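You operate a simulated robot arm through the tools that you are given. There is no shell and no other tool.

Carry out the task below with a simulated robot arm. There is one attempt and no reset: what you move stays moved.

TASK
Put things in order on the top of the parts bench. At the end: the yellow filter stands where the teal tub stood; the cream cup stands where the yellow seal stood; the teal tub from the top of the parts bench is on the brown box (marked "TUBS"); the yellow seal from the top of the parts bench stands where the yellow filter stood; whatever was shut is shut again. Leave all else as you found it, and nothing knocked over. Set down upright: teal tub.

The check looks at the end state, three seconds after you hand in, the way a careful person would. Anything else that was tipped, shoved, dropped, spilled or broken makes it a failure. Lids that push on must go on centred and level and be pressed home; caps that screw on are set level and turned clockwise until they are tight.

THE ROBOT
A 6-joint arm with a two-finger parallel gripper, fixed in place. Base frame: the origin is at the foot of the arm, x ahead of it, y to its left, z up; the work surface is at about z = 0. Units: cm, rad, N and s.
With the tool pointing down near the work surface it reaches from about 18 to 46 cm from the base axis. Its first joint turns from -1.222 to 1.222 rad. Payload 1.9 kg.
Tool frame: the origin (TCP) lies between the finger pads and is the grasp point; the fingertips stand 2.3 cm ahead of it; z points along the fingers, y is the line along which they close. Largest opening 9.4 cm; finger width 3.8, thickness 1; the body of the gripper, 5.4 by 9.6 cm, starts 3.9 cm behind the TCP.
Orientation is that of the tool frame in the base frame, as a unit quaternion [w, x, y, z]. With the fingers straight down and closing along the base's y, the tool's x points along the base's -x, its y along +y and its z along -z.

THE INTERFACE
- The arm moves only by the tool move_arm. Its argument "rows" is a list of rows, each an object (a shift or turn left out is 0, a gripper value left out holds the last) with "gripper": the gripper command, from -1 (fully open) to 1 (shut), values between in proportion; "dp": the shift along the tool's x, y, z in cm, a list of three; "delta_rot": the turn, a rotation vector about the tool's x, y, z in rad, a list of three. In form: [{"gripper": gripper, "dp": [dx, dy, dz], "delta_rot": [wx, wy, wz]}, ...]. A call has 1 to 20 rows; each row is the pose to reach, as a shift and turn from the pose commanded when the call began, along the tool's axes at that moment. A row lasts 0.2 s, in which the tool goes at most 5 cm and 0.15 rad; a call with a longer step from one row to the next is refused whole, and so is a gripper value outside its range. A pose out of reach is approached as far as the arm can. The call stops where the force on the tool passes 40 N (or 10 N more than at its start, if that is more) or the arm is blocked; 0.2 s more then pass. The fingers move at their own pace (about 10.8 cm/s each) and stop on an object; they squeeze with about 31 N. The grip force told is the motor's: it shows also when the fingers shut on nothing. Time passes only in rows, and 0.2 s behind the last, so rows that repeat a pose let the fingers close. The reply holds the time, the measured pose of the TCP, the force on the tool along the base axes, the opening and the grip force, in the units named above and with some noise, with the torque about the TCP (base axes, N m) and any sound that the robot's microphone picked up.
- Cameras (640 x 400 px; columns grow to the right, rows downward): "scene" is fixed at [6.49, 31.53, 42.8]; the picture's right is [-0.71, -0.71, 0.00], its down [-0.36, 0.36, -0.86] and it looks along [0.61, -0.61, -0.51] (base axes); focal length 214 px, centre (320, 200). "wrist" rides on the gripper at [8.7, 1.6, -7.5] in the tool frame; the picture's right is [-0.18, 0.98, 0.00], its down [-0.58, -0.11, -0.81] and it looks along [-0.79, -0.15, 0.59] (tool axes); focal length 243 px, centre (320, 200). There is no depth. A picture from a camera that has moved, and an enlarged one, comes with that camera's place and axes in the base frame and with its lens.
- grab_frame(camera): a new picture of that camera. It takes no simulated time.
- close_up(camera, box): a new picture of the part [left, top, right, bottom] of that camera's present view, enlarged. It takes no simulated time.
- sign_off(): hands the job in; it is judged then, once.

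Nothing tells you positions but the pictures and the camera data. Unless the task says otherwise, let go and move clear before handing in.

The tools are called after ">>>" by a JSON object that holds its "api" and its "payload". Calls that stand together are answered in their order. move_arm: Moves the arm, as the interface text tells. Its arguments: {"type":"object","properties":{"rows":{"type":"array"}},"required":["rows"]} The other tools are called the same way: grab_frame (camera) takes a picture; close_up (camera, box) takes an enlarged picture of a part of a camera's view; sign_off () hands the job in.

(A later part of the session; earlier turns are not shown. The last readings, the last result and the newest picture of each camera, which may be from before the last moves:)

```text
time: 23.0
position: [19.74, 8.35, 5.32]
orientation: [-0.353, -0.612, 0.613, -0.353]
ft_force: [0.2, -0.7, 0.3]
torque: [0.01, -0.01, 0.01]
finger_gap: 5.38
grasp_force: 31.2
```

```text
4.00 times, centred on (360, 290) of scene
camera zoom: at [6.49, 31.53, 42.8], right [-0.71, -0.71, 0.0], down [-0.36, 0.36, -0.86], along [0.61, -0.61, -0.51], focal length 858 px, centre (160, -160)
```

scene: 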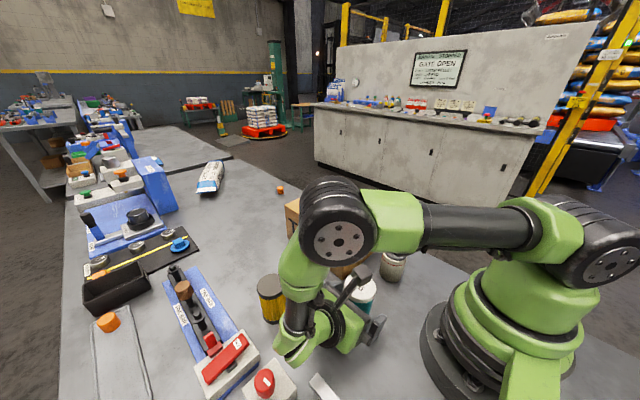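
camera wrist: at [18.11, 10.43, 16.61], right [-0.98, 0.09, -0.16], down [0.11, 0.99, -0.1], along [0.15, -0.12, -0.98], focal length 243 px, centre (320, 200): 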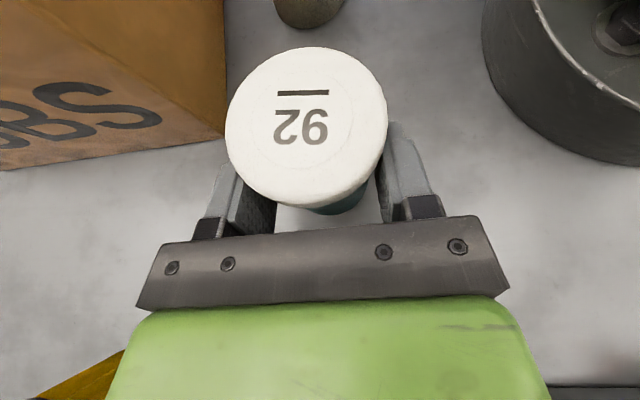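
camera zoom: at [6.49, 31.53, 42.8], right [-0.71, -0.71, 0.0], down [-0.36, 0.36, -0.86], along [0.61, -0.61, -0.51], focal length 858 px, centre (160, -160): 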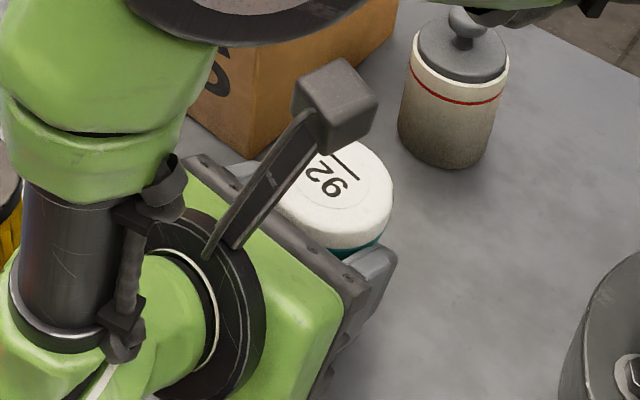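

The pose rose 2 cm, but the lid shrank in the wrist view, so the tub seems to have stayed on the bench while the fingers slid up. I'll look closely at the contact before doing anything else.

>>> {"api": "close_up", "payload": {"camera": "wrist", "box": [180, 30, 460, 250]}}

>>> {"api": "close_up", "payload": {"camera": "scene", "box": [330, 260, 390, 320]}}

```text
1.82 times, centred on (320, 140) of wrist
camera zoom: at [18.11, 10.43, 16.61], right [-0.98, 0.09, -0.16], down [0.11, 0.99, -0.1], along [0.15, -0.12, -0.98], focal length 441 px, centre (320, 309)
```

zoom: 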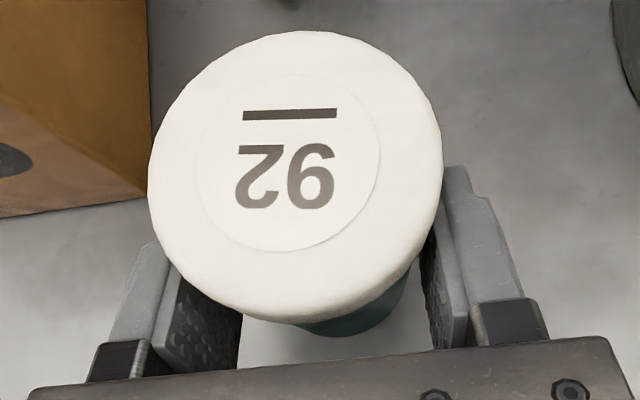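

```text
6.67 times, centred on (360, 290) of scene
camera zoom: at [6.49, 31.53, 42.8], right [-0.71, -0.71, 0.0], down [-0.36, 0.36, -0.86], along [0.61, -0.61, -0.51], focal length 1430 px, centre (53, -400)
```

zoom: 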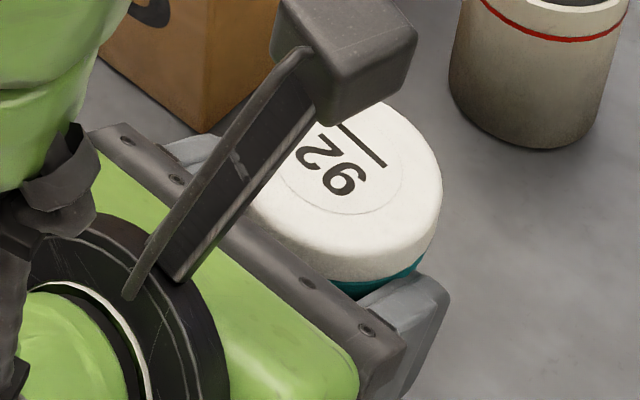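

The tub is still standing level on the bench, shifted about 0.3 cm, so the grip slipped rather than tilting it. I'll go back down the 2 cm and watch the forces.

>>> {"api": "move_arm", "payload": {"rows": [{"dp": [-0.43, 0, 0.25]}, {"dp": [-0.87, 0, 0.5]}, {"dp": [-1.3, 0, 0.75]}, {"dp": [-1.73, 0, 1.0]}, {"dp": [-1.73, 0, 1.0]}]}}

>>> {"api": "grab_frame", "payload": {"camera": "wrist"}}

```text
time: 24.2
position: [19.79, 8.31, 3.4]
orientation: [-0.355, -0.611, 0.614, -0.353]
ft_force: [-7.0, 2.2, 26.7]
torque: [-0.36, -0.05, -0.15]
finger_gap: 5.33
grasp_force: 31.1
```

```text
taken
camera wrist: at [18.13, 10.4, 14.57], right [-0.98, 0.1, -0.16], down [0.11, 0.99, -0.1], along [0.15, -0.12, -0.98], focal length 243 px, centre (320, 200)
```

wrist: 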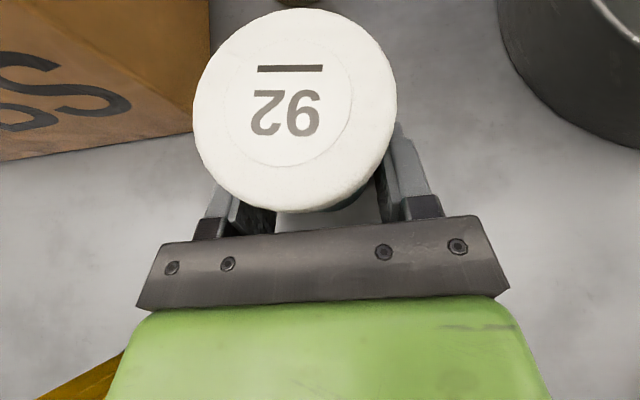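

Pushing down showed 27 N of friction, so the grip itself is sound and the slip on the way up is odd. I'll lift in very small steps and read the force at each one.

>>> {"api": "move_arm", "payload": {"rows": [{"dp": [0.17, 0, -0.1]}]}}

>>> {"api": "move_arm", "payload": {"rows": [{"dp": [0.17, 0, -0.1]}]}}

>>> {"api": "move_arm", "payload": {"rows": [{"dp": [0.17, 0, -0.1]}]}}

>>> {"api": "grab_frame", "payload": {"camera": "wrist"}}

```text
time: 24.6
position: [19.95, 8.41, 3.42]
orientation: [0.352, 0.614, -0.613, 0.352]
ft_force: [0.1, -0.7, -2.3]
torque: [0.02, 0.0, -0.02]
finger_gap: 5.33
grasp_force: 30.9
```

```text
time: 25.0
position: [19.8, 8.35, 3.68]
orientation: [0.353, 0.613, -0.612, 0.353]
ft_force: [0.0, 0.5, -1.4]
torque: [0.05, 0.0, 0.0]
finger_gap: 5.32
grasp_force: 31.0
```

```text
time: 25.4
position: [19.79, 8.33, 3.92]
orientation: [-0.353, -0.612, 0.613, -0.353]
ft_force: [-0.5, -0.9, -1.3]
torque: [-0.01, 0.0, 0.0]
finger_gap: 5.34
grasp_force: 30.9
```

```text
taken
camera wrist: at [18.23, 10.39, 15.18], right [-0.98, 0.09, -0.16], down [0.11, 0.99, -0.1], along [0.15, -0.11, -0.98], focal length 243 px, centre (320, 200)
```

wrist: 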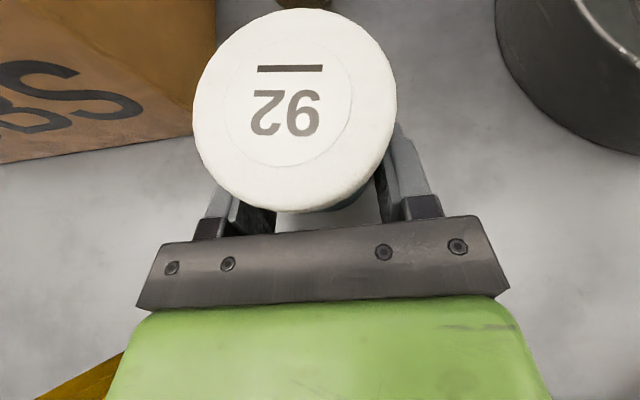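

This time the lid keeps its size in the wrist view and about 1.5 N of weight shows, so the tub is rising with the gripper. I'll keep lifting slowly and check again.

>>> {"api": "move_arm", "payload": {"rows": [{"dp": [0.22, 0, -0.125]}, {"dp": [0.48, 0, -0.275]}, {"dp": [0.78, 0, -0.45]}, {"dp": [1.13, 0, -0.65]}, {"dp": [1.47, 0, -0.85]}, {"dp": [1.82, 0, -1.05]}, {"dp": [2.17, 0, -1.25]}, {"dp": [2.42, 0, -1.4]}, {"dp": [2.6, 0, -1.5]}, {"dp": [2.6, 0, -1.5]}]}}

>>> {"api": "grab_frame", "payload": {"camera": "wrist"}}

```text
time: 27.6
position: [19.82, 8.36, 6.91]
orientation: [0.354, 0.612, -0.612, 0.354]
ft_force: [0.3, -0.3, -2.0]
torque: [0.04, 0.01, -0.01]
finger_gap: 5.34
grasp_force: 31.0
```

```text
taken
camera wrist: at [18.18, 10.41, 18.19], right [-0.98, 0.09, -0.16], down [0.11, 0.99, -0.1], along [0.15, -0.12, -0.98], focal length 243 px, centre (320, 200)
```

wrist: 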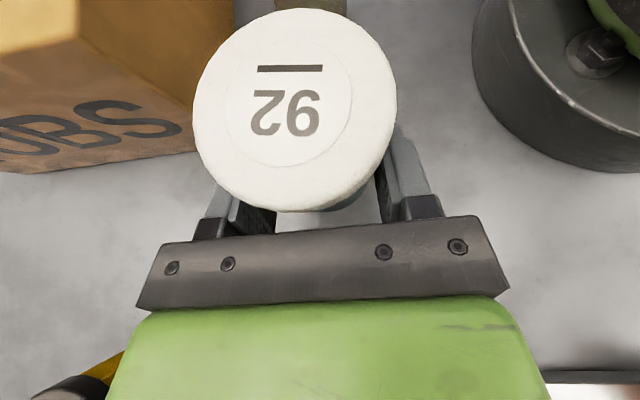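

The tub is held firmly and level with its bottom about 3.5 cm up. I'll continue lifting gently until it clears the box top.

>>> {"api": "move_arm", "payload": {"rows": [{"dp": [0.26, 0, -0.15]}, {"dp": [0.69, 0, -0.4]}, {"dp": [1.21, 0, -0.7]}, {"dp": [1.82, 0, -1.05]}, {"dp": [2.42, 0, -1.4]}, {"dp": [3.03, 0, -1.75]}, {"dp": [3.64, 0, -2.1]}, {"dp": [4.24, 0, -2.45]}, {"dp": [4.85, 0, -2.8]}, {"dp": [5.46, 0, -3.15]}, {"dp": [6.06, 0, -3.5]}, {"dp": [6.67, 0, -3.85]}, {"dp": [7.27, 0, -4.2]}, {"dp": [7.88, 0, -4.55]}, {"dp": [8.49, 0, -4.9]}, {"dp": [9.01, 0, -5.2]}, {"dp": [9.44, 0, -5.45]}, {"dp": [9.79, 0, -5.65]}, {"dp": [9.96, 0, -5.75]}, {"dp": [9.96, 0, -5.75]}]}}

>>> {"api": "grab_frame", "payload": {"camera": "wrist"}}

>>> {"api": "grab_frame", "payload": {"camera": "scene"}}

```text
time: 31.8
position: [19.78, 8.33, 18.55]
orientation: [-0.353, -0.612, 0.613, -0.353]
ft_force: [-0.7, 0.1, -1.5]
torque: [0.06, -0.02, -0.01]
finger_gap: 5.32
grasp_force: 30.8
```

```text
taken
camera wrist: at [18.13, 10.39, 29.74], right [-0.98, 0.09, -0.16], down [0.11, 0.99, -0.1], along [0.15, -0.12, -0.98], focal length 243 px, centre (320, 200)
```

wrist: 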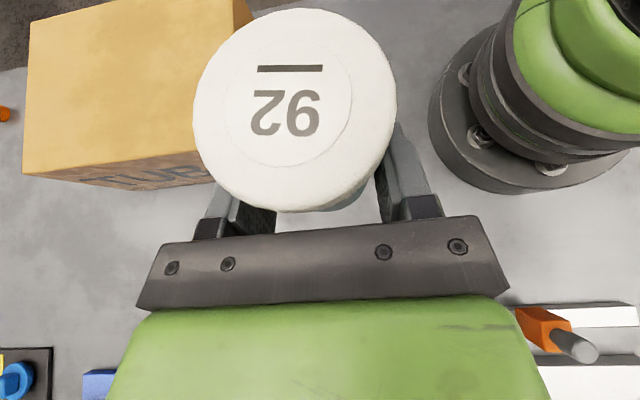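

```text
taken
```

scene: 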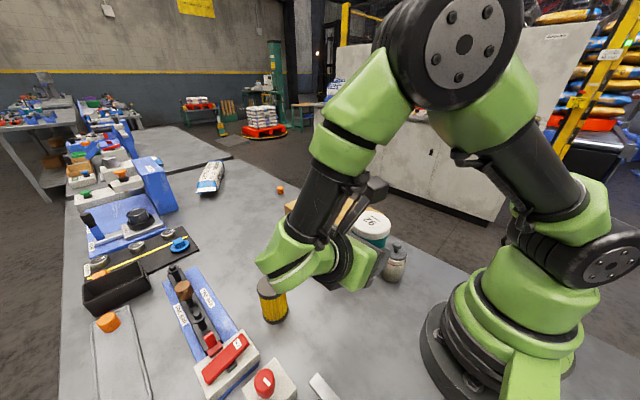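

The tub's bottom is at about 15 cm, clear of the 11.3 cm box top. I'll carry it smoothly over the box toward (36, -4).

>>> {"api": "move_arm", "payload": {"rows": [{"dp": [0.11, -0.33, 0.19]}, {"dp": [0.27, -0.82, 0.47]}, {"dp": [0.54, -1.63, 0.94]}, {"dp": [0.86, -2.61, 1.5]}, {"dp": [1.19, -3.59, 2.06]}, {"dp": [1.51, -4.56, 2.62]}, {"dp": [1.84, -5.54, 3.18]}, {"dp": [2.16, -6.52, 3.74]}, {"dp": [2.48, -7.5, 4.3]}, {"dp": [2.81, -8.48, 4.86]}, {"dp": [3.13, -9.45, 5.42]}, {"dp": [3.46, -10.43, 5.98]}, {"dp": [3.78, -11.41, 6.55]}, {"dp": [4.1, -12.39, 7.11]}, {"dp": [4.43, -13.37, 7.67]}, {"dp": [4.75, -14.34, 8.23]}, {"dp": [5.02, -15.16, 8.7]}, {"dp": [5.24, -15.81, 9.07]}, {"dp": [5.4, -16.3, 9.35]}, {"dp": [5.4, -16.3, 9.35]}]}}

>>> {"api": "grab_frame", "payload": {"camera": "wrist"}}

>>> {"api": "grab_frame", "payload": {"camera": "scene"}}

```text
time: 36.0
position: [36.13, -2.58, 18.34]
orientation: [-0.354, -0.612, 0.613, -0.353]
ft_force: [-1.2, 0.5, -3.5]
torque: [0.04, -0.04, -0.03]
finger_gap: 5.31
grasp_force: 31.2
```

```text
taken
camera wrist: at [34.43, -0.48, 29.67], right [-0.98, 0.09, -0.16], down [0.11, 0.99, -0.1], along [0.15, -0.12, -0.98], focal length 243 px, centre (320, 200)
```

wrist: 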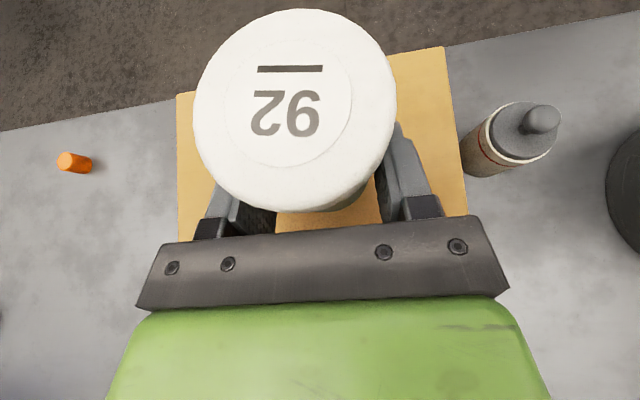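

```text
taken
```

scene: 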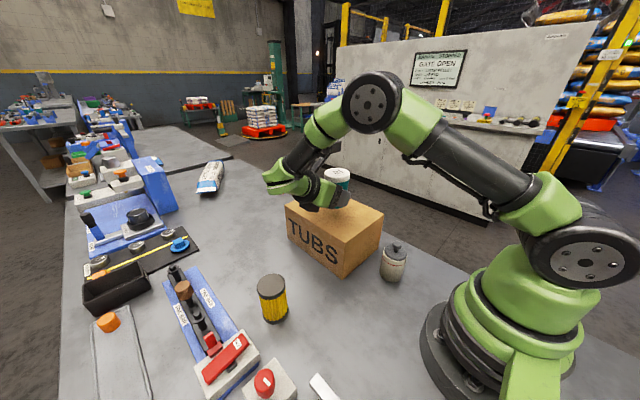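

The tub is over the box, about 3.7 cm above its top. I'll lower most of the way, then feel for contact in small steps.

>>> {"api": "move_arm", "payload": {"rows": [{"dp": [-0.26, 0, 0.15]}, {"dp": [-0.69, 0, 0.4]}, {"dp": [-1.21, 0, 0.7]}, {"dp": [-1.73, 0, 1.0]}, {"dp": [-2.17, 0, 1.25]}, {"dp": [-2.42, 0, 1.4]}, {"dp": [-2.6, 0, 1.5]}, {"dp": [-2.6, 0, 1.5]}]}}

>>> {"api": "move_arm", "payload": {"rows": [{"dp": [-0.17, 0, 0.1]}, {"dp": [-0.17, 0, 0.1]}]}}

>>> {"api": "move_arm", "payload": {"rows": [{"dp": [-0.17, 0, 0.1]}, {"dp": [-0.17, 0, 0.1]}]}}

>>> {"api": "close_up", "payload": {"camera": "scene", "box": [260, 140, 420, 280]}}

```text
time: 37.8
position: [36.0, -2.45, 15.4]
orientation: [0.353, 0.613, -0.613, 0.353]
ft_force: [-0.5, 0.5, -2.7]
torque: [0.07, 0.0, 0.0]
finger_gap: 5.31
grasp_force: 31.4
```

```text
time: 38.4
position: [36.07, -2.5, 15.38]
orientation: [-0.353, -0.612, 0.613, -0.354]
ft_force: [-7.3, 1.4, 22.9]
torque: [-0.45, 0.12, -0.15]
finger_gap: 5.32
grasp_force: 30.3
```

```text
time: 39.0
position: [36.06, -2.52, 14.96]
orientation: [-0.353, -0.612, 0.613, -0.354]
ft_force: [-8.5, 3.2, 27.4]
torque: [-0.4, -0.03, -0.15]
finger_gap: 5.32
grasp_force: 31.0
```

```text
2.86 times, centred on (340, 210) of scene
camera zoom: at [6.48, 31.53, 42.81], right [-0.71, -0.71, 0.0], down [-0.36, 0.36, -0.86], along [0.61, -0.61, -0.51], focal length 613 px, centre (263, 171)
```

zoom: 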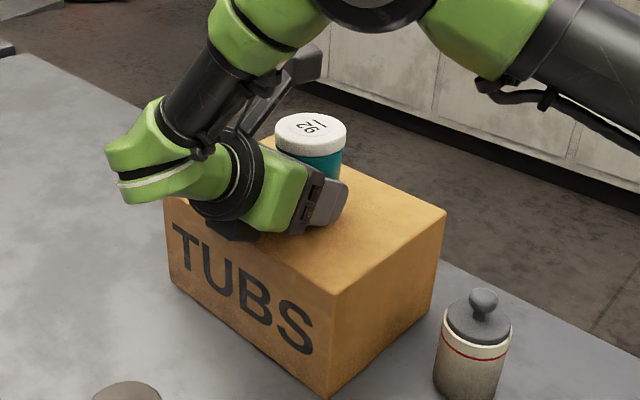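

Contact was felt at z about 15.35 and the tub is standing on the box. I'll ease up slightly to relieve the pressing force, open, and back out along the tool axis.

>>> {"api": "move_arm", "payload": {"rows": [{"dp": [0.12, 0, -0.07]}, {"dp": [0.12, 0, -0.07]}]}}

>>> {"api": "move_arm", "payload": {"rows": [{"gripper": 0.0}, {"gripper": -0.2}, {"gripper": -0.6}, {"gripper": -1}, {"gripper": -1}]}}

>>> {"api": "grab_frame", "payload": {"camera": "wrist"}}

>>> {"api": "close_up", "payload": {"camera": "scene", "box": [260, 140, 420, 280]}}

```text
time: 39.6
position: [36.1, -2.39, 15.2]
orientation: [0.354, 0.613, -0.612, 0.352]
ft_force: [-0.7, 0.2, -1.1]
torque: [0.04, -0.03, 0.01]
finger_gap: 5.29
grasp_force: 31.0
```

```text
time: 40.8
position: [36.08, -2.48, 15.09]
orientation: [-0.354, -0.612, 0.613, -0.352]
ft_force: [0.9, 0.1, 0.2]
torque: [0.03, 0.0, 0.04]
finger_gap: 9.41
grasp_force: 0.1
```

```text
taken
camera wrist: at [34.44, -0.47, 26.41], right [-0.98, 0.09, -0.16], down [0.11, 0.99, -0.1], along [0.15, -0.12, -0.98], focal length 243 px, centre (320, 200)
```

wrist: 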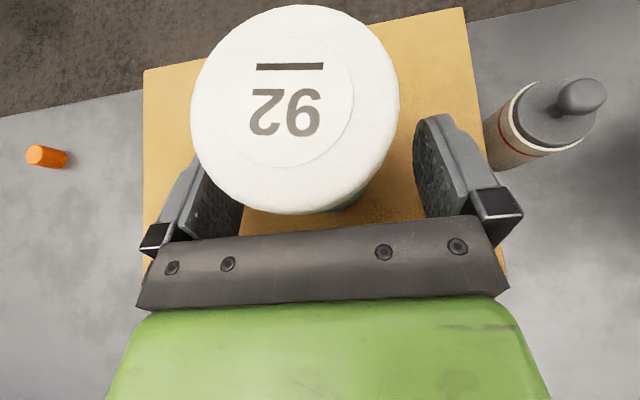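

```text
2.86 times, centred on (340, 210) of scene
camera zoom: at [6.49, 31.53, 42.8], right [-0.71, -0.71, 0.0], down [-0.36, 0.36, -0.86], along [0.61, -0.61, -0.51], focal length 613 px, centre (263, 171)
```

zoom: 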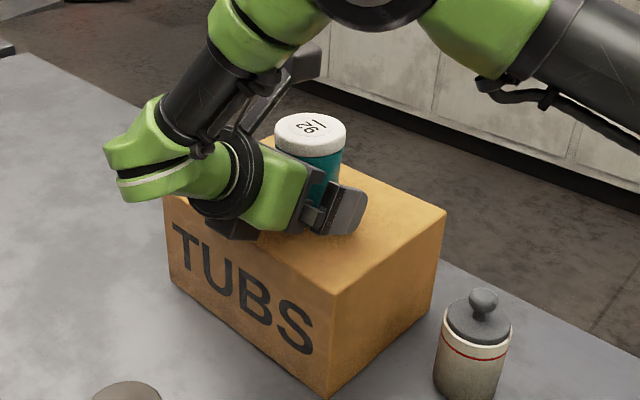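

The tub stands upright and free on the box. I'll back straight out along the tool axis.

>>> {"api": "move_arm", "payload": {"rows": [{"gripper": -1, "dp": [0, 0, -1]}, {"dp": [0, 0, -2.5]}, {"dp": [0, 0, -4.5]}, {"dp": [0, 0, -7]}, {"dp": [0, 0, -10]}, {"dp": [3, 0, -13]}, {"dp": [6, 0, -14]}, {"dp": [6, 0, -14]}]}}

>>> {"api": "grab_frame", "payload": {"camera": "wrist"}}

>>> {"api": "grab_frame", "payload": {"camera": "scene"}}

```text
time: 42.6
position: [36.09, 6.45, 27.32]
orientation: [-0.353, -0.612, 0.613, -0.353]
ft_force: [-0.6, 0.4, 0.0]
torque: [0.0, -0.02, -0.04]
finger_gap: 9.41
grasp_force: 0.0
```

```text
taken
camera wrist: at [34.26, 8.59, 38.55], right [-0.98, 0.09, -0.16], down [0.11, 0.99, -0.1], along [0.15, -0.12, -0.98], focal length 243 px, centre (320, 200)
```

wrist: 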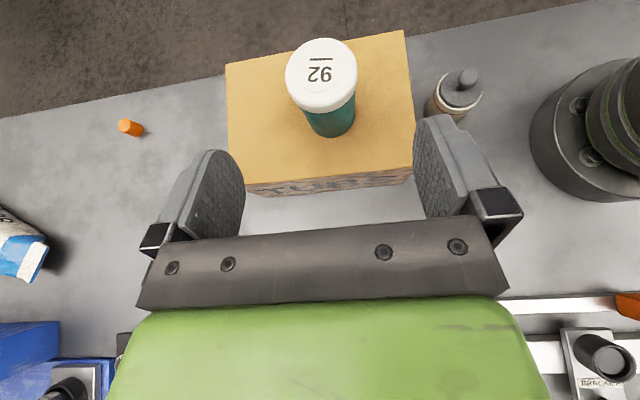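

```text
taken
```

scene: 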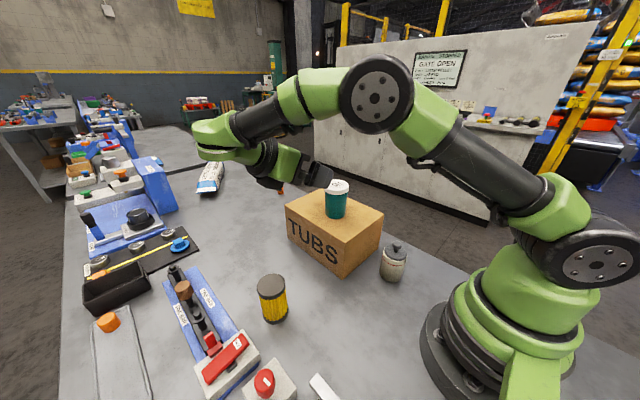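

The teal tub is upright on the box. Next is the filter: I'll rotate the gripper back to vertical at height, then move above the filter near (32, 19.2).

>>> {"api": "move_arm", "payload": {"rows": [{"delta_rot": [0, -0.131, 0]}, {"delta_rot": [0, -0.262, 0]}, {"delta_rot": [0, -0.393, 0]}, {"delta_rot": [0, -0.524, 0]}, {"delta_rot": [0, -0.655, 0]}, {"delta_rot": [0, -0.786, 0]}, {"delta_rot": [0, -0.917, 0]}, {"delta_rot": [0, -1.047, 0]}, {"delta_rot": [0, -1.047, 0]}]}}

```text
time: 44.6
position: [35.88, 6.57, 27.34]
orientation: [0.0, -0.707, 0.707, 0.001]
ft_force: [0.0, -0.9, 0.1]
torque: [0.02, -0.03, -0.01]
finger_gap: 9.4
grasp_force: 0.0
```

The tool is vertical again. I'll move to above the filter at about 18 cm and look.

>>> {"api": "move_arm", "payload": {"rows": [{"dp": [-3.2, 1, 2]}, {"dp": [-6.4, 2, 4]}, {"dp": [-9.5, 3, 6.5]}, {"dp": [-12.6, 3.9, 9.3]}, {"dp": [-12.6, 3.9, 9.3]}]}}

>>> {"api": "grab_frame", "payload": {"camera": "wrist"}}

>>> {"api": "grab_frame", "payload": {"camera": "scene"}}

```text
time: 45.8
position: [32.05, 19.28, 17.99]
orientation: [0.0, -0.707, 0.707, 0.0]
ft_force: [-0.4, -0.3, 0.1]
torque: [-0.02, 0.02, 0.02]
finger_gap: 9.42
grasp_force: 0.0
```

```text
taken
camera wrist: at [30.44, 10.51, 25.57], right [-0.98, 0.19, 0.0], down [0.11, 0.58, 0.81], along [0.15, 0.79, -0.59], focal length 243 px, centre (320, 200)
```

wrist: 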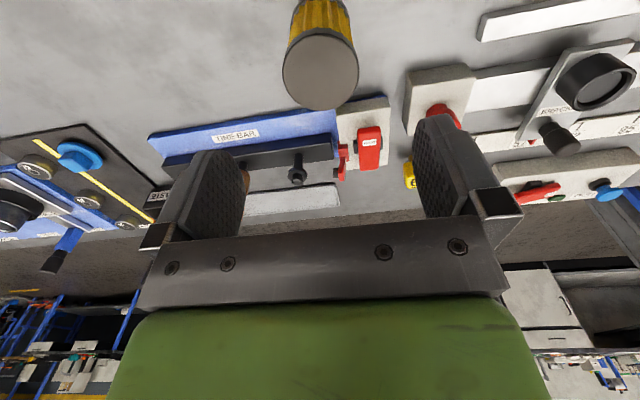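

```text
taken
```

scene: 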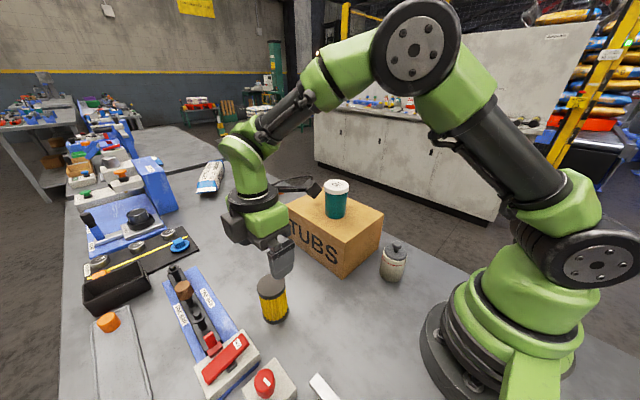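

>>> {"api": "close_up", "payload": {"camera": "wrist", "box": [270, 0, 370, 120]}}

>>> {"api": "close_up", "payload": {"camera": "scene", "box": [245, 230, 325, 330]}}

```text
3.33 times, centred on (320, 60) of wrist
camera zoom: at [30.44, 10.51, 25.57], right [-0.98, 0.19, 0.0], down [0.11, 0.58, 0.81], along [0.15, 0.79, -0.59], focal length 809 px, centre (320, 667)
```

zoom: 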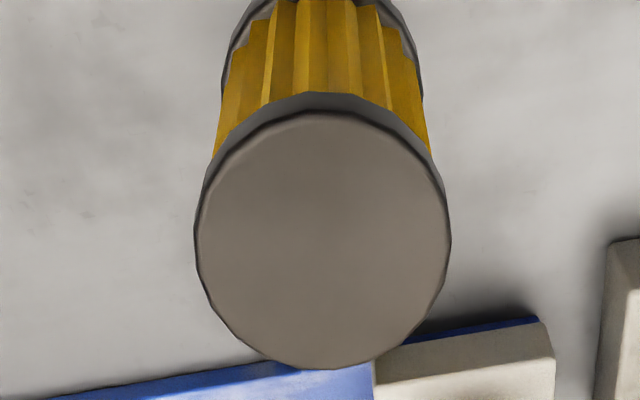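

```text
4.00 times, centred on (285, 280) of scene
camera zoom: at [6.49, 31.53, 42.8], right [-0.71, -0.71, 0.0], down [-0.36, 0.36, -0.86], along [0.61, -0.61, -0.51], focal length 858 px, centre (460, -120)
```

zoom: 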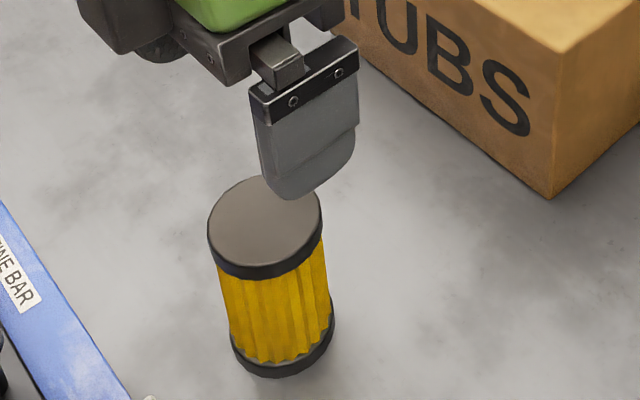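

The filter stands at about (32.0, 19.1), 8.2 cm tall and 5.3 cm across. I'll descend vertically around it to a grip height that keeps the palm clear of its top.

>>> {"api": "move_arm", "payload": {"rows": [{"gripper": -1, "dp": [0.15, 0.05, 3]}, {"dp": [0.15, 0.05, 6]}, {"dp": [0.15, 0.05, 9]}, {"dp": [0.15, 0.05, 11]}, {"dp": [0.15, 0.05, 12.3]}, {"dp": [0.15, 0.05, 13.1]}, {"dp": [0.15, 0.05, 13.1]}]}}

>>> {"api": "grab_frame", "payload": {"camera": "wrist"}}

>>> {"api": "close_up", "payload": {"camera": "scene", "box": [225, 230, 325, 330]}}

```text
time: 47.4
position: [32.1, 18.92, 4.95]
orientation: [0.001, -0.706, 0.708, -0.001]
ft_force: [-0.1, -0.2, 0.4]
torque: [0.0, -0.01, 0.02]
finger_gap: 9.45
grasp_force: 0.1
```

```text
taken
camera wrist: at [30.53, 10.25, 12.45], right [-0.98, 0.19, 0.0], down [0.11, 0.58, 0.81], along [0.15, 0.79, -0.59], focal length 243 px, centre (320, 200)
```

wrist: 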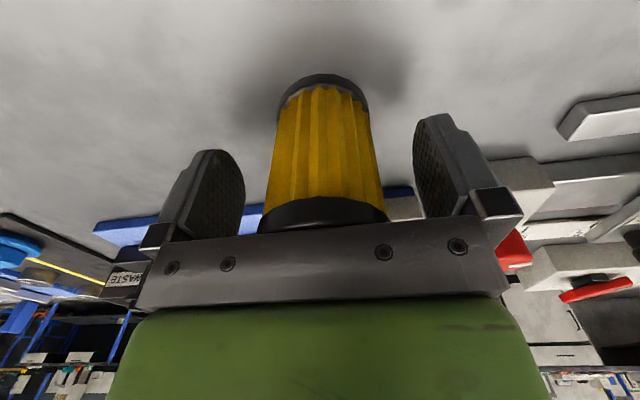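

```text
4.00 times, centred on (275, 280) of scene
camera zoom: at [6.49, 31.53, 42.8], right [-0.71, -0.71, 0.0], down [-0.36, 0.36, -0.86], along [0.61, -0.61, -0.51], focal length 858 px, centre (500, -120)
```

zoom: 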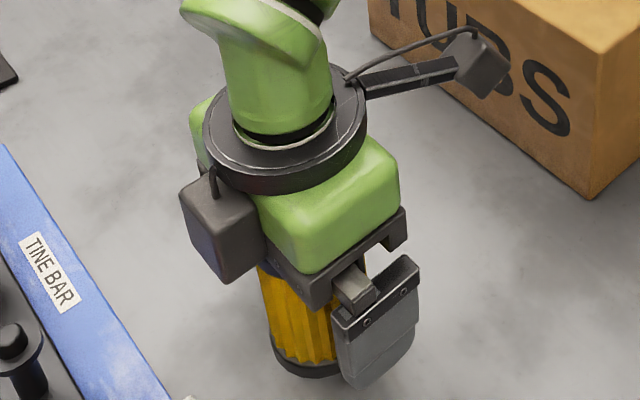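

The fingers straddle the filter evenly and the palm is clear of its top. Closing now, then a gentle lift.

>>> {"api": "move_arm", "payload": {"rows": [{"gripper": 0}, {"gripper": 1}, {"gripper": 1}, {"gripper": 1}, {"gripper": 1}, {"gripper": 1}]}}

>>> {"api": "move_arm", "payload": {"rows": [{"dp": [0, 0, -0.2]}, {"dp": [0, 0, -0.4]}, {"dp": [0, 0, -0.6]}, {"dp": [0, 0, -0.6]}]}}

>>> {"api": "grab_frame", "payload": {"camera": "wrist"}}

>>> {"api": "close_up", "payload": {"camera": "scene", "box": [225, 230, 325, 330]}}

```text
time: 48.8
position: [32.14, 19.02, 5.0]
orientation: [0.0, 0.707, -0.707, 0.0]
ft_force: [0.1, -0.3, 0.6]
torque: [0.0, -0.01, 0.01]
finger_gap: 5.24
grasp_force: 31.1
```

```text
time: 49.8
position: [32.14, 19.07, 5.64]
orientation: [0.0, 0.707, -0.707, 0.001]
ft_force: [1.0, -0.5, -1.6]
torque: [-0.01, 0.01, 0.0]
finger_gap: 5.23
grasp_force: 30.9
```

```text
taken
camera wrist: at [30.48, 10.32, 13.04], right [-0.98, 0.18, 0.0], down [0.11, 0.58, 0.81], along [0.15, 0.79, -0.59], focal length 243 px, centre (320, 200)
```

wrist: 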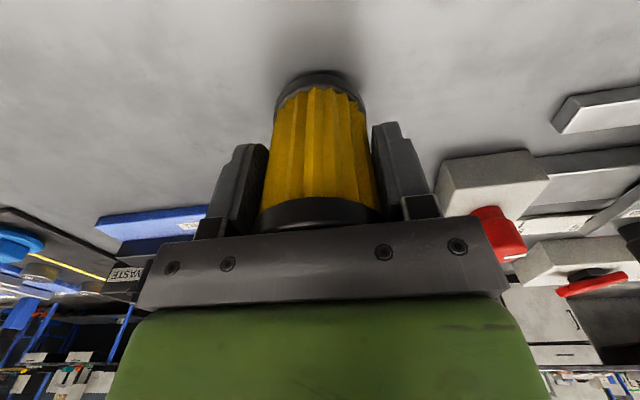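

```text
4.00 times, centred on (275, 280) of scene
camera zoom: at [6.49, 31.53, 42.8], right [-0.71, -0.71, 0.0], down [-0.36, 0.36, -0.86], along [0.61, -0.61, -0.51], focal length 858 px, centre (500, -120)
```

zoom: 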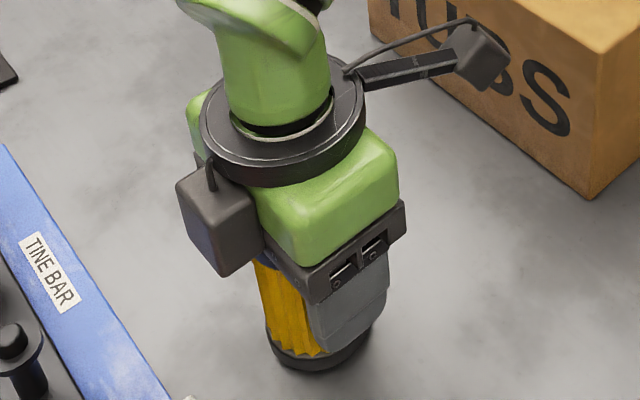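

The filter lifts cleanly and hangs straight. I'll raise it to about 6 cm clearance and carry it over to the tub's old place at (19.9, 7.0).

>>> {"api": "move_arm", "payload": {"rows": [{"dp": [0, 0, -0.4]}, {"dp": [0, 0, -1]}, {"dp": [0, 0, -1.8]}, {"dp": [0, 0, -2.6]}, {"dp": [0, 0, -3.4]}, {"dp": [0, 0, -4.2]}, {"dp": [0, 0, -4.9]}, {"dp": [0, 0, -5.4]}, {"dp": [0, 0, -5.4]}]}}

>>> {"api": "move_arm", "payload": {"rows": [{"dp": [0.24, 0.24, 0]}, {"dp": [0.6, 0.6, 0]}, {"dp": [1.2, 1.2, 0]}, {"dp": [2.0, 2.0, 0]}, {"dp": [2.9, 2.9, 0]}, {"dp": [3.8, 3.8, 0]}, {"dp": [4.7, 4.7, 0]}, {"dp": [5.6, 5.6, 0]}, {"dp": [6.5, 6.5, 0]}, {"dp": [7.4, 7.4, 0]}, {"dp": [8.3, 8.3, 0]}, {"dp": [9.2, 9.2, 0]}, {"dp": [10.1, 10.1, 0]}, {"dp": [10.9, 11.0, 0]}, {"dp": [11.5, 11.6, 0]}, {"dp": [11.9, 12.0, 0]}, {"dp": [12.1, 12.2, 0]}, {"dp": [12.1, 12.2, 0]}]}}

>>> {"api": "grab_frame", "payload": {"camera": "wrist"}}

>>> {"api": "grab_frame", "payload": {"camera": "scene"}}

```text
time: 51.8
position: [32.21, 18.96, 10.93]
orientation: [0.0, 0.707, -0.707, 0.0]
ft_force: [0.1, -1.0, -0.9]
torque: [-0.03, 0.02, 0.01]
finger_gap: 5.23
grasp_force: 31.5
```

```text
time: 55.6
position: [19.97, 6.88, 10.87]
orientation: [0.0, 0.708, -0.706, 0.0]
ft_force: [0.1, 0.7, -2.5]
torque: [0.02, 0.0, 0.02]
finger_gap: 5.24
grasp_force: 31.2
```

```text
taken
camera wrist: at [18.28, -1.7, 18.48], right [-0.98, 0.18, 0.0], down [0.11, 0.58, 0.81], along [0.15, 0.79, -0.59], focal length 243 px, centre (320, 200)
```

wrist: 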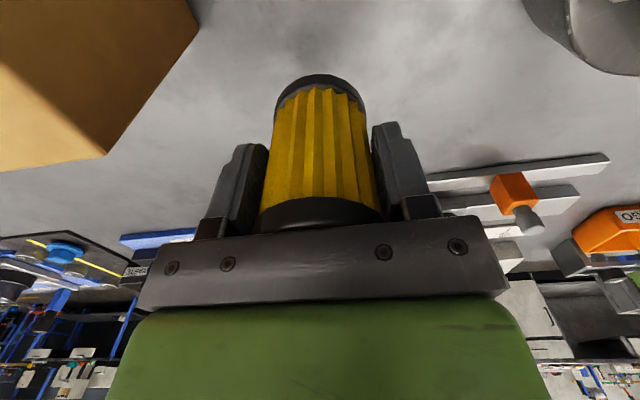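

```text
taken
```

scene: 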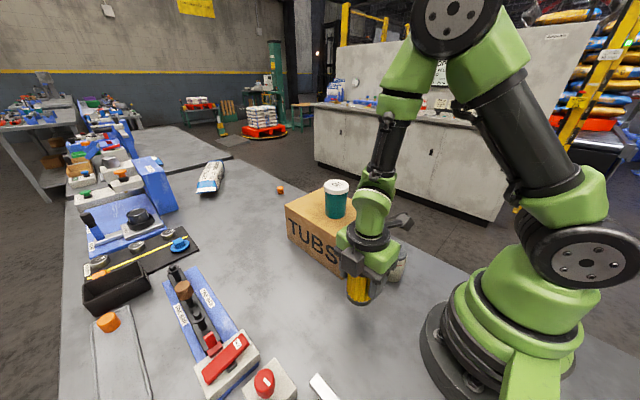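

The filter hangs over the tub's old spot at (19.95, 6.9). I'll lower it most of the way, then feel for the bench in small steps.

>>> {"api": "move_arm", "payload": {"rows": [{"dp": [0, 0, 0.4]}, {"dp": [0, 0, 1.0]}, {"dp": [0, 0, 1.8]}, {"dp": [0, 0, 2.6]}, {"dp": [0, 0, 3.4]}, {"dp": [0, 0, 4.2]}, {"dp": [0, 0, 4.9]}, {"dp": [0, 0, 5.4]}, {"dp": [0, 0, 5.4]}]}}

>>> {"api": "move_arm", "payload": {"rows": [{"dp": [0, 0, 0.2]}, {"dp": [0, 0, 0.2]}]}}

>>> {"api": "move_arm", "payload": {"rows": [{"dp": [0, 0, 0.15]}, {"dp": [0, 0, 0.15]}]}}

```text
time: 57.6
position: [19.95, 6.99, 5.69]
orientation: [0.001, -0.707, 0.707, 0.0]
ft_force: [-0.7, 0.5, -1.7]
torque: [-0.02, -0.02, 0.02]
finger_gap: 5.21
grasp_force: 31.2
```

```text
time: 58.2
position: [19.87, 6.93, 5.38]
orientation: [0.001, -0.707, 0.707, 0.001]
ft_force: [0.0, -0.1, -1.0]
torque: [0.02, -0.01, 0.01]
finger_gap: 5.27
grasp_force: 30.7
```

```text
time: 58.8
position: [19.89, 6.87, 5.14]
orientation: [0.001, -0.707, 0.707, 0.0]
ft_force: [0.8, 0.6, -1.6]
torque: [0.03, -0.03, -0.03]
finger_gap: 5.25
grasp_force: 31.1
```

The filter is only a couple of millimetres above the bench, with its weight still on the tool. I'll continue in small steps until it touches.

>>> {"api": "move_arm", "payload": {"rows": [{"dp": [0, 0, 0.12]}, {"dp": [0, 0, 0.12]}]}}

>>> {"api": "move_arm", "payload": {"rows": [{"dp": [0, 0, 0.12]}, {"dp": [0, 0, 0.12]}]}}

>>> {"api": "grab_frame", "payload": {"camera": "wrist"}}

```text
time: 59.4
position: [19.92, 6.99, 5.13]
orientation: [0.001, 0.707, -0.707, 0.0]
ft_force: [-0.5, 0.8, -1.2]
torque: [0.04, -0.01, 0.02]
finger_gap: 5.25
grasp_force: 31.7
```

```text
time: 60.0
position: [19.88, 6.97, 5.05]
orientation: [0.0, 0.708, -0.707, 0.0]
ft_force: [-0.2, -0.2, -1.5]
torque: [0.02, 0.01, 0.05]
finger_gap: 5.24
grasp_force: 31.2
```

```text
taken
camera wrist: at [18.32, -1.81, 12.48], right [-0.98, 0.18, 0.0], down [0.11, 0.58, 0.81], along [0.15, 0.79, -0.59], focal length 243 px, centre (320, 200)
```

wrist: 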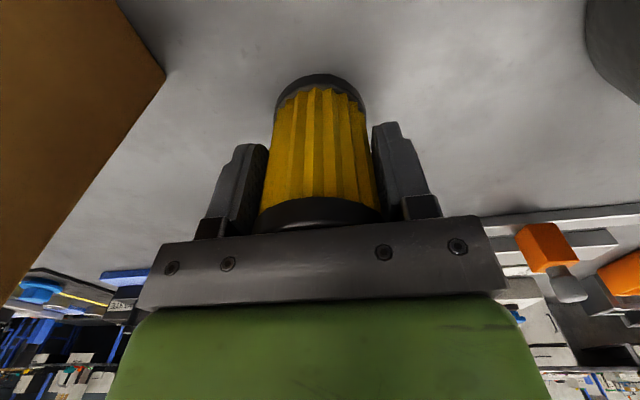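

>>> {"api": "move_arm", "payload": {"rows": [{"dp": [0, 0, 0.1]}, {"dp": [0, 0, 0.1]}]}}

>>> {"api": "move_arm", "payload": {"rows": [{"dp": [0, 0, 0.1]}, {"dp": [0, 0, 0.1]}]}}

```text
time: 60.6
position: [19.95, 6.9, 4.97]
orientation: [0.001, -0.707, 0.707, 0.001]
ft_force: [-1.1, -7.9, 23.7]
torque: [-0.08, -0.06, -0.04]
finger_gap: 5.26
grasp_force: 31.6
```

```text
time: 61.0
position: [19.88, 6.99, 4.92]
orientation: [0.002, -0.707, 0.707, 0.0]
ft_force: [-2.0, -1.1, 8.0]
torque: [0.19, 0.12, 0.04]
finger_gap: 5.25
grasp_force: 31.2
stopped in row 2: the force on the tool passed its limit at 43 N (the readings are from after the stop); the commanded pose is now the measured one
```

The filter has touched down on the bench. I'll release it and rise straight up.

>>> {"api": "move_arm", "payload": {"rows": [{"gripper": -0.3, "dp": [0, 0, -0.05]}, {"gripper": -0.6, "dp": [0, 0, -0.05]}, {"gripper": -1, "dp": [0, 0, -0.05]}, {"gripper": -1, "dp": [0, 0, -0.05]}]}}

>>> {"api": "grab_frame", "payload": {"camera": "wrist"}}

>>> {"api": "move_arm", "payload": {"rows": [{"gripper": -1, "dp": [0, 0, -1]}, {"dp": [0, 0, -3]}, {"dp": [0, 0, -6]}, {"dp": [0, 0, -10]}, {"dp": [0, 0, -14.5]}, {"dp": [0, 0, -19]}, {"dp": [0, 0, -23]}, {"dp": [0, 0, -23]}]}}

>>> {"api": "grab_frame", "payload": {"camera": "scene"}}

```text
time: 62.0
position: [19.99, 6.97, 4.92]
orientation: [0.0, -0.707, 0.707, 0.0]
ft_force: [-0.2, -1.0, 10.4]
torque: [-0.02, 0.03, -0.03]
finger_gap: 9.39
grasp_force: 0.0
```

```text
taken
camera wrist: at [18.33, -1.72, 12.35], right [-0.98, 0.18, 0.0], down [0.11, 0.58, 0.81], along [0.15, 0.79, -0.59], focal length 243 px, centre (320, 200)
```

wrist: 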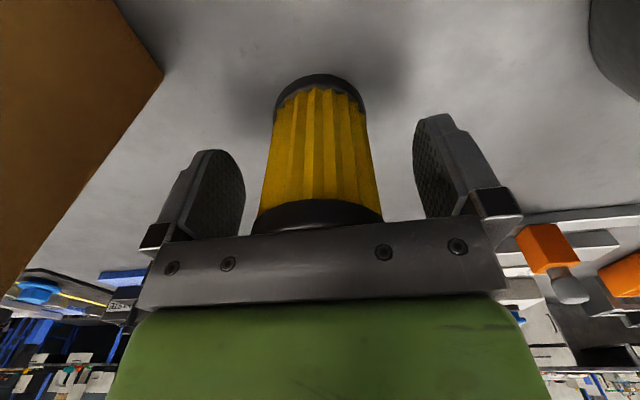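

```text
time: 63.8
position: [19.91, 6.71, 28.01]
orientation: [0.0, 0.708, -0.706, 0.001]
ft_force: [0.0, -0.2, 0.4]
torque: [-0.01, 0.0, 0.0]
finger_gap: 9.37
grasp_force: 0.0
```

```text
taken
```

scene: 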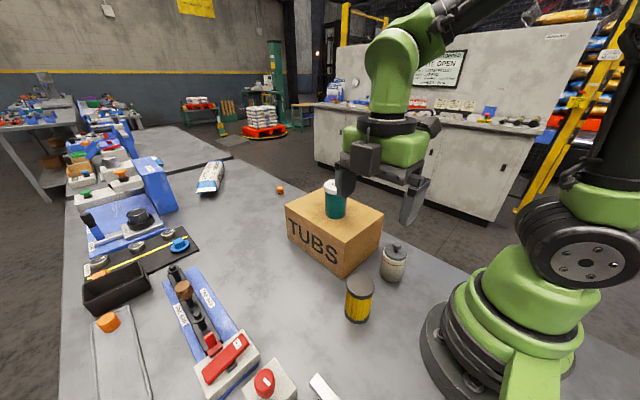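

The filter now stands in the tub's old place. Next is the yellow seal near (21.8, 37): I'll move closer for a precise look at its shape and location.

>>> {"api": "move_arm", "payload": {"rows": [{"gripper": -1, "dp": [-3.8, -0.3, 0.5]}, {"dp": [-7.6, -0.6, 2]}, {"dp": [-11.4, -0.9, 4]}, {"dp": [-15.2, -1.2, 6.5]}, {"dp": [-19, -1.5, 9]}, {"dp": [-22.8, -1.8, 11.5]}, {"dp": [-26.3, -2.1, 14]}, {"dp": [-26.3, -2.1, 14]}]}}

>>> {"api": "grab_frame", "payload": {"camera": "wrist"}}

>>> {"api": "close_up", "payload": {"camera": "wrist", "box": [260, 40, 400, 180]}}

>>> {"api": "grab_frame", "payload": {"camera": "scene"}}

```text
time: 65.6
position: [22.37, 33.79, 13.88]
orientation: [0.001, -0.707, 0.707, 0.0]
ft_force: [-0.1, -0.9, -0.3]
torque: [0.04, -0.01, 0.0]
finger_gap: 9.41
grasp_force: 0.1
```

```text
taken
camera wrist: at [20.71, 24.94, 21.34], right [-0.98, 0.18, 0.0], down [0.11, 0.58, 0.81], along [0.15, 0.79, -0.59], focal length 243 px, centre (320, 200)
```

wrist: 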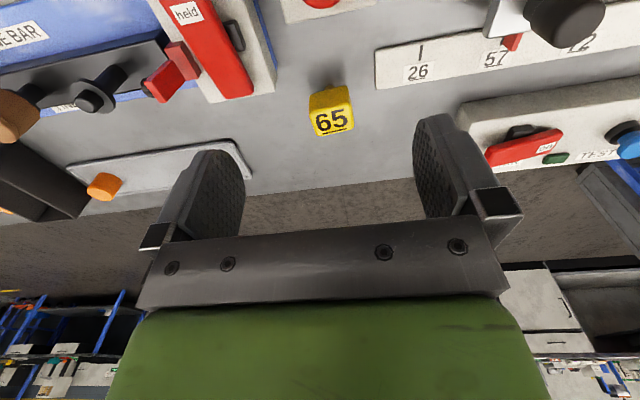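

```text
2.86 times, centred on (330, 110) of wrist
camera zoom: at [20.71, 24.94, 21.34], right [-0.98, 0.18, 0.0], down [0.11, 0.58, 0.81], along [0.15, 0.79, -0.59], focal length 693 px, centre (291, 457)
```

zoom: 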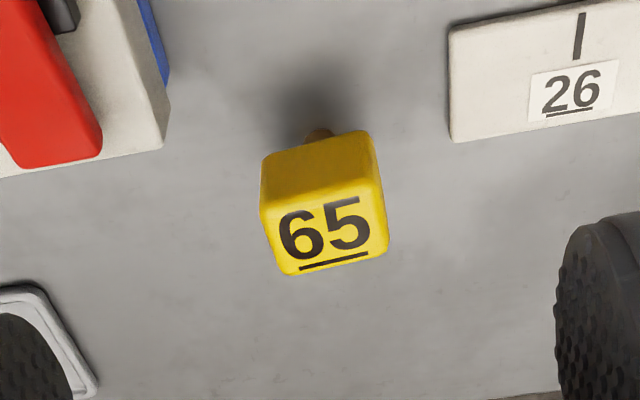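

```text
taken
```

scene: 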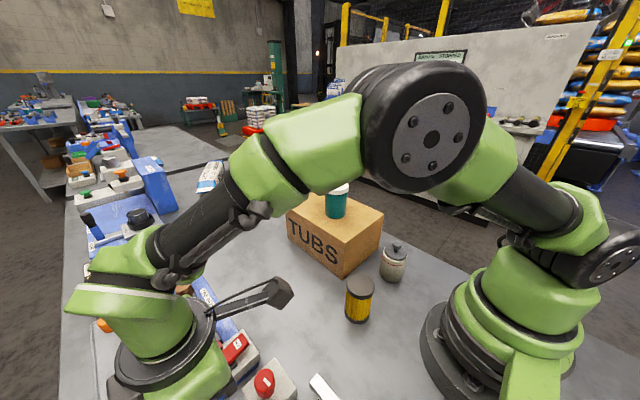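

The seal is a yellow block (about 3.3 × 2.5 cm, z 1.9–4.3) on a narrow brown stem, centred near (21.85, 37.2). I'll turn the gripper to close along y, where there is most room, and stop above it.

>>> {"api": "move_arm", "payload": {"rows": [{"dp": [-0.3, 0, 0], "delta_rot": [0, 0, 0.14]}, {"dp": [-0.6, 0.1, 0], "delta_rot": [0, 0, 0.28]}, {"dp": [-0.9, 0.1, 0], "delta_rot": [0, 0, 0.42]}, {"dp": [-1.2, 0.2, 0], "delta_rot": [0, 0, 0.56]}, {"dp": [-1.5, 0.2, 0], "delta_rot": [0, 0, 0.7]}, {"dp": [-1.8, 0.3, 0], "delta_rot": [0, 0, 0.84]}, {"dp": [-2.1, 0.3, 0], "delta_rot": [0, 0, 0.98]}, {"dp": [-2.4, 0.4, 0], "delta_rot": [0, 0, 1.12]}, {"dp": [-2.7, 0.4, 0], "delta_rot": [0, 0, 1.26]}, {"dp": [-3.0, 0.5, 0], "delta_rot": [0, 0, 1.4]}, {"dp": [-3.4, 0.5, 0], "delta_rot": [0, 0, 1.505]}, {"dp": [-3.4, 0.5, 0], "delta_rot": [0, 0, 1.505]}]}}

>>> {"api": "grab_frame", "payload": {"camera": "wrist"}}

>>> {"api": "grab_frame", "payload": {"camera": "scene"}}

```text
time: 68.2
position: [21.71, 36.68, 13.83]
orientation: [0.001, -0.032, 0.999, 0.001]
ft_force: [-0.6, -0.1, -0.2]
torque: [0.01, 0.04, 0.0]
finger_gap: 9.4
grasp_force: 0.0
```

```text
taken
camera wrist: at [12.79, 37.66, 21.4], right [0.12, 0.99, 0.0], down [0.59, -0.07, 0.81], along [0.8, -0.1, -0.59], focal length 243 px, centre (320, 200)
```

wrist: 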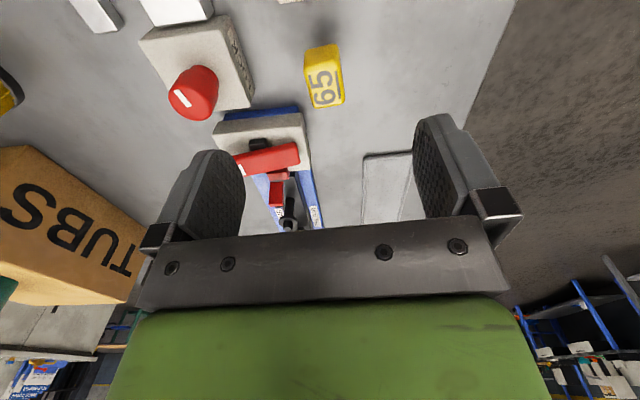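

```text
taken
```

scene: 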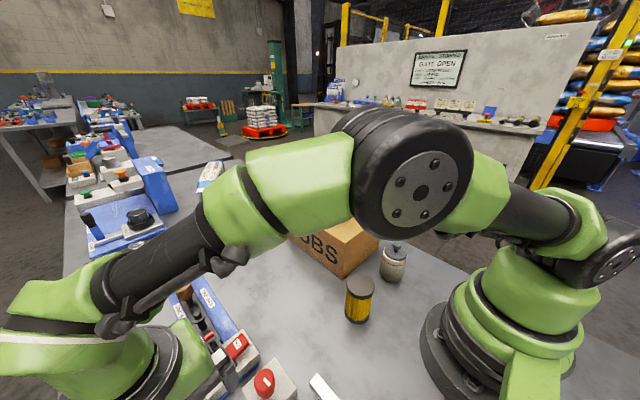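

>>> {"api": "close_up", "payload": {"camera": "wrist", "box": [260, 10, 400, 130]}}

>>> {"api": "close_up", "payload": {"camera": "wrist", "box": [120, 0, 440, 230]}}

```text
3.33 times, centred on (330, 70) of wrist
camera zoom: at [12.79, 37.66, 21.4], right [0.12, 0.99, 0.0], down [0.59, -0.07, 0.81], along [0.8, -0.1, -0.59], focal length 809 px, centre (287, 633)
```

zoom: 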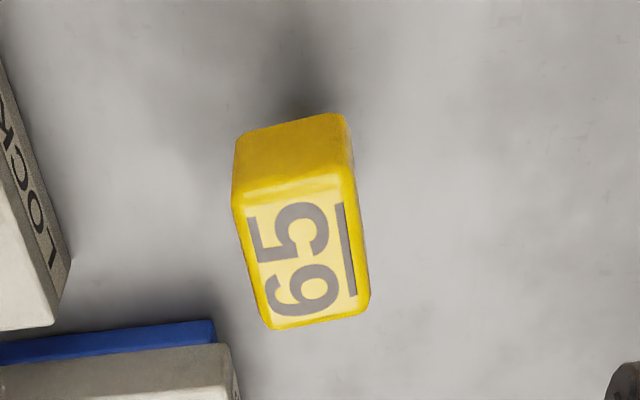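

```text
1.74 times, centred on (280, 115) of wrist
camera zoom: at [12.79, 37.66, 21.4], right [0.12, 0.99, 0.0], down [0.59, -0.07, 0.81], along [0.8, -0.1, -0.59], focal length 422 px, centre (390, 348)
```

zoom: 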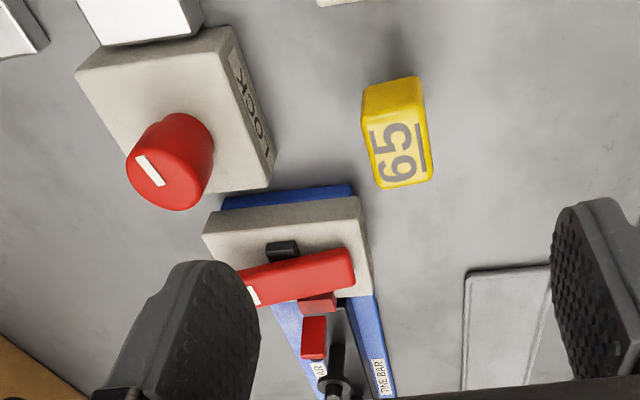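

The seal's centre comes out at about (22.0, 37.0) with its top near 4.5 cm, and the gripper is aligned with its sides. I'll narrow the fingers to 5.5 cm to stay clear of neighbours, and centre over it.

>>> {"api": "move_arm", "payload": {"rows": [{"gripper": -0.17, "dp": [-0.27, 0.28, 0]}, {"gripper": -0.17, "dp": [-0.27, 0.28, 0]}, {"dp": [-0.27, 0.28, 0]}, {"dp": [-0.27, 0.28, 0]}]}}

>>> {"api": "grab_frame", "payload": {"camera": "wrist"}}

```text
time: 69.2
position: [21.79, 36.97, 14.02]
orientation: [0.001, -0.034, 0.999, 0.001]
ft_force: [-1.0, 0.3, 0.5]
torque: [-0.05, 0.01, 0.0]
finger_gap: 5.53
grasp_force: 0.0
```

```text
taken
camera wrist: at [13.08, 37.93, 21.42], right [0.12, 0.99, 0.0], down [0.59, -0.07, 0.81], along [0.8, -0.1, -0.59], focal length 243 px, centre (320, 200)
```

wrist: 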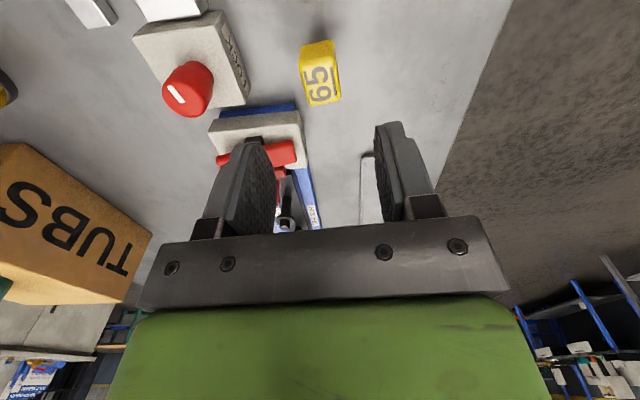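

Centred at (21.87, 36.93). I'll descend to just above grip height and check the alignment before going around the block.

>>> {"api": "move_arm", "payload": {"rows": [{"dp": [-0.1, 0.05, 2.5]}, {"dp": [-0.1, 0.05, 5]}, {"dp": [-0.1, 0.05, 6.5]}, {"dp": [-0.1, 0.05, 6.5]}]}}

>>> {"api": "grab_frame", "payload": {"camera": "wrist"}}

>>> {"api": "close_up", "payload": {"camera": "wrist", "box": [220, 40, 440, 230]}}

```text
time: 70.2
position: [22.03, 37.07, 7.24]
orientation: [0.0, -0.033, 0.999, 0.0]
ft_force: [-0.8, 0.6, -0.1]
torque: [0.01, 0.0, 0.01]
finger_gap: 5.5
grasp_force: 0.0
```

```text
taken
camera wrist: at [13.26, 38.05, 14.76], right [0.12, 0.99, 0.0], down [0.59, -0.07, 0.81], along [0.8, -0.1, -0.59], focal length 243 px, centre (320, 200)
```

wrist: 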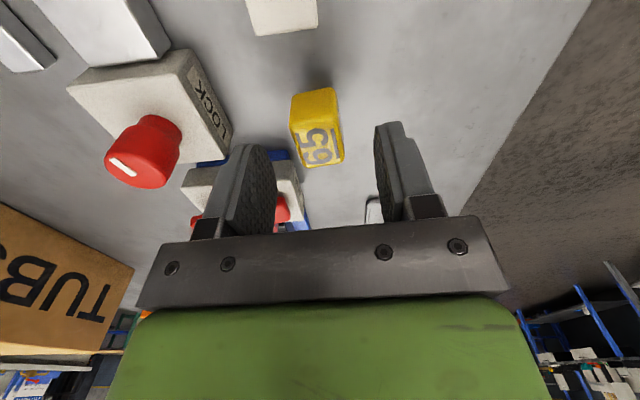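

```text
2.11 times, centred on (330, 135) of wrist
camera zoom: at [13.26, 38.05, 14.76], right [0.12, 0.99, 0.0], down [0.59, -0.07, 0.81], along [0.8, -0.1, -0.59], focal length 511 px, centre (299, 337)
```

zoom: 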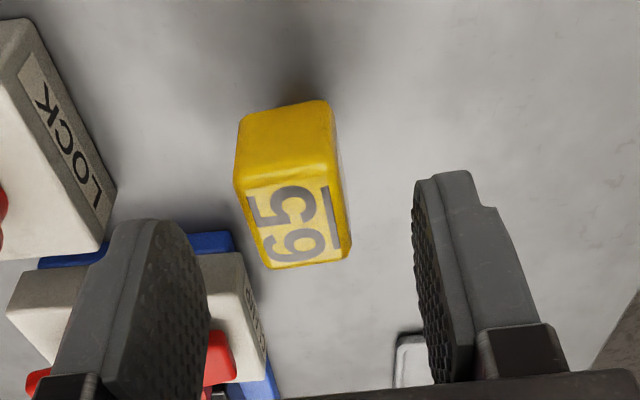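

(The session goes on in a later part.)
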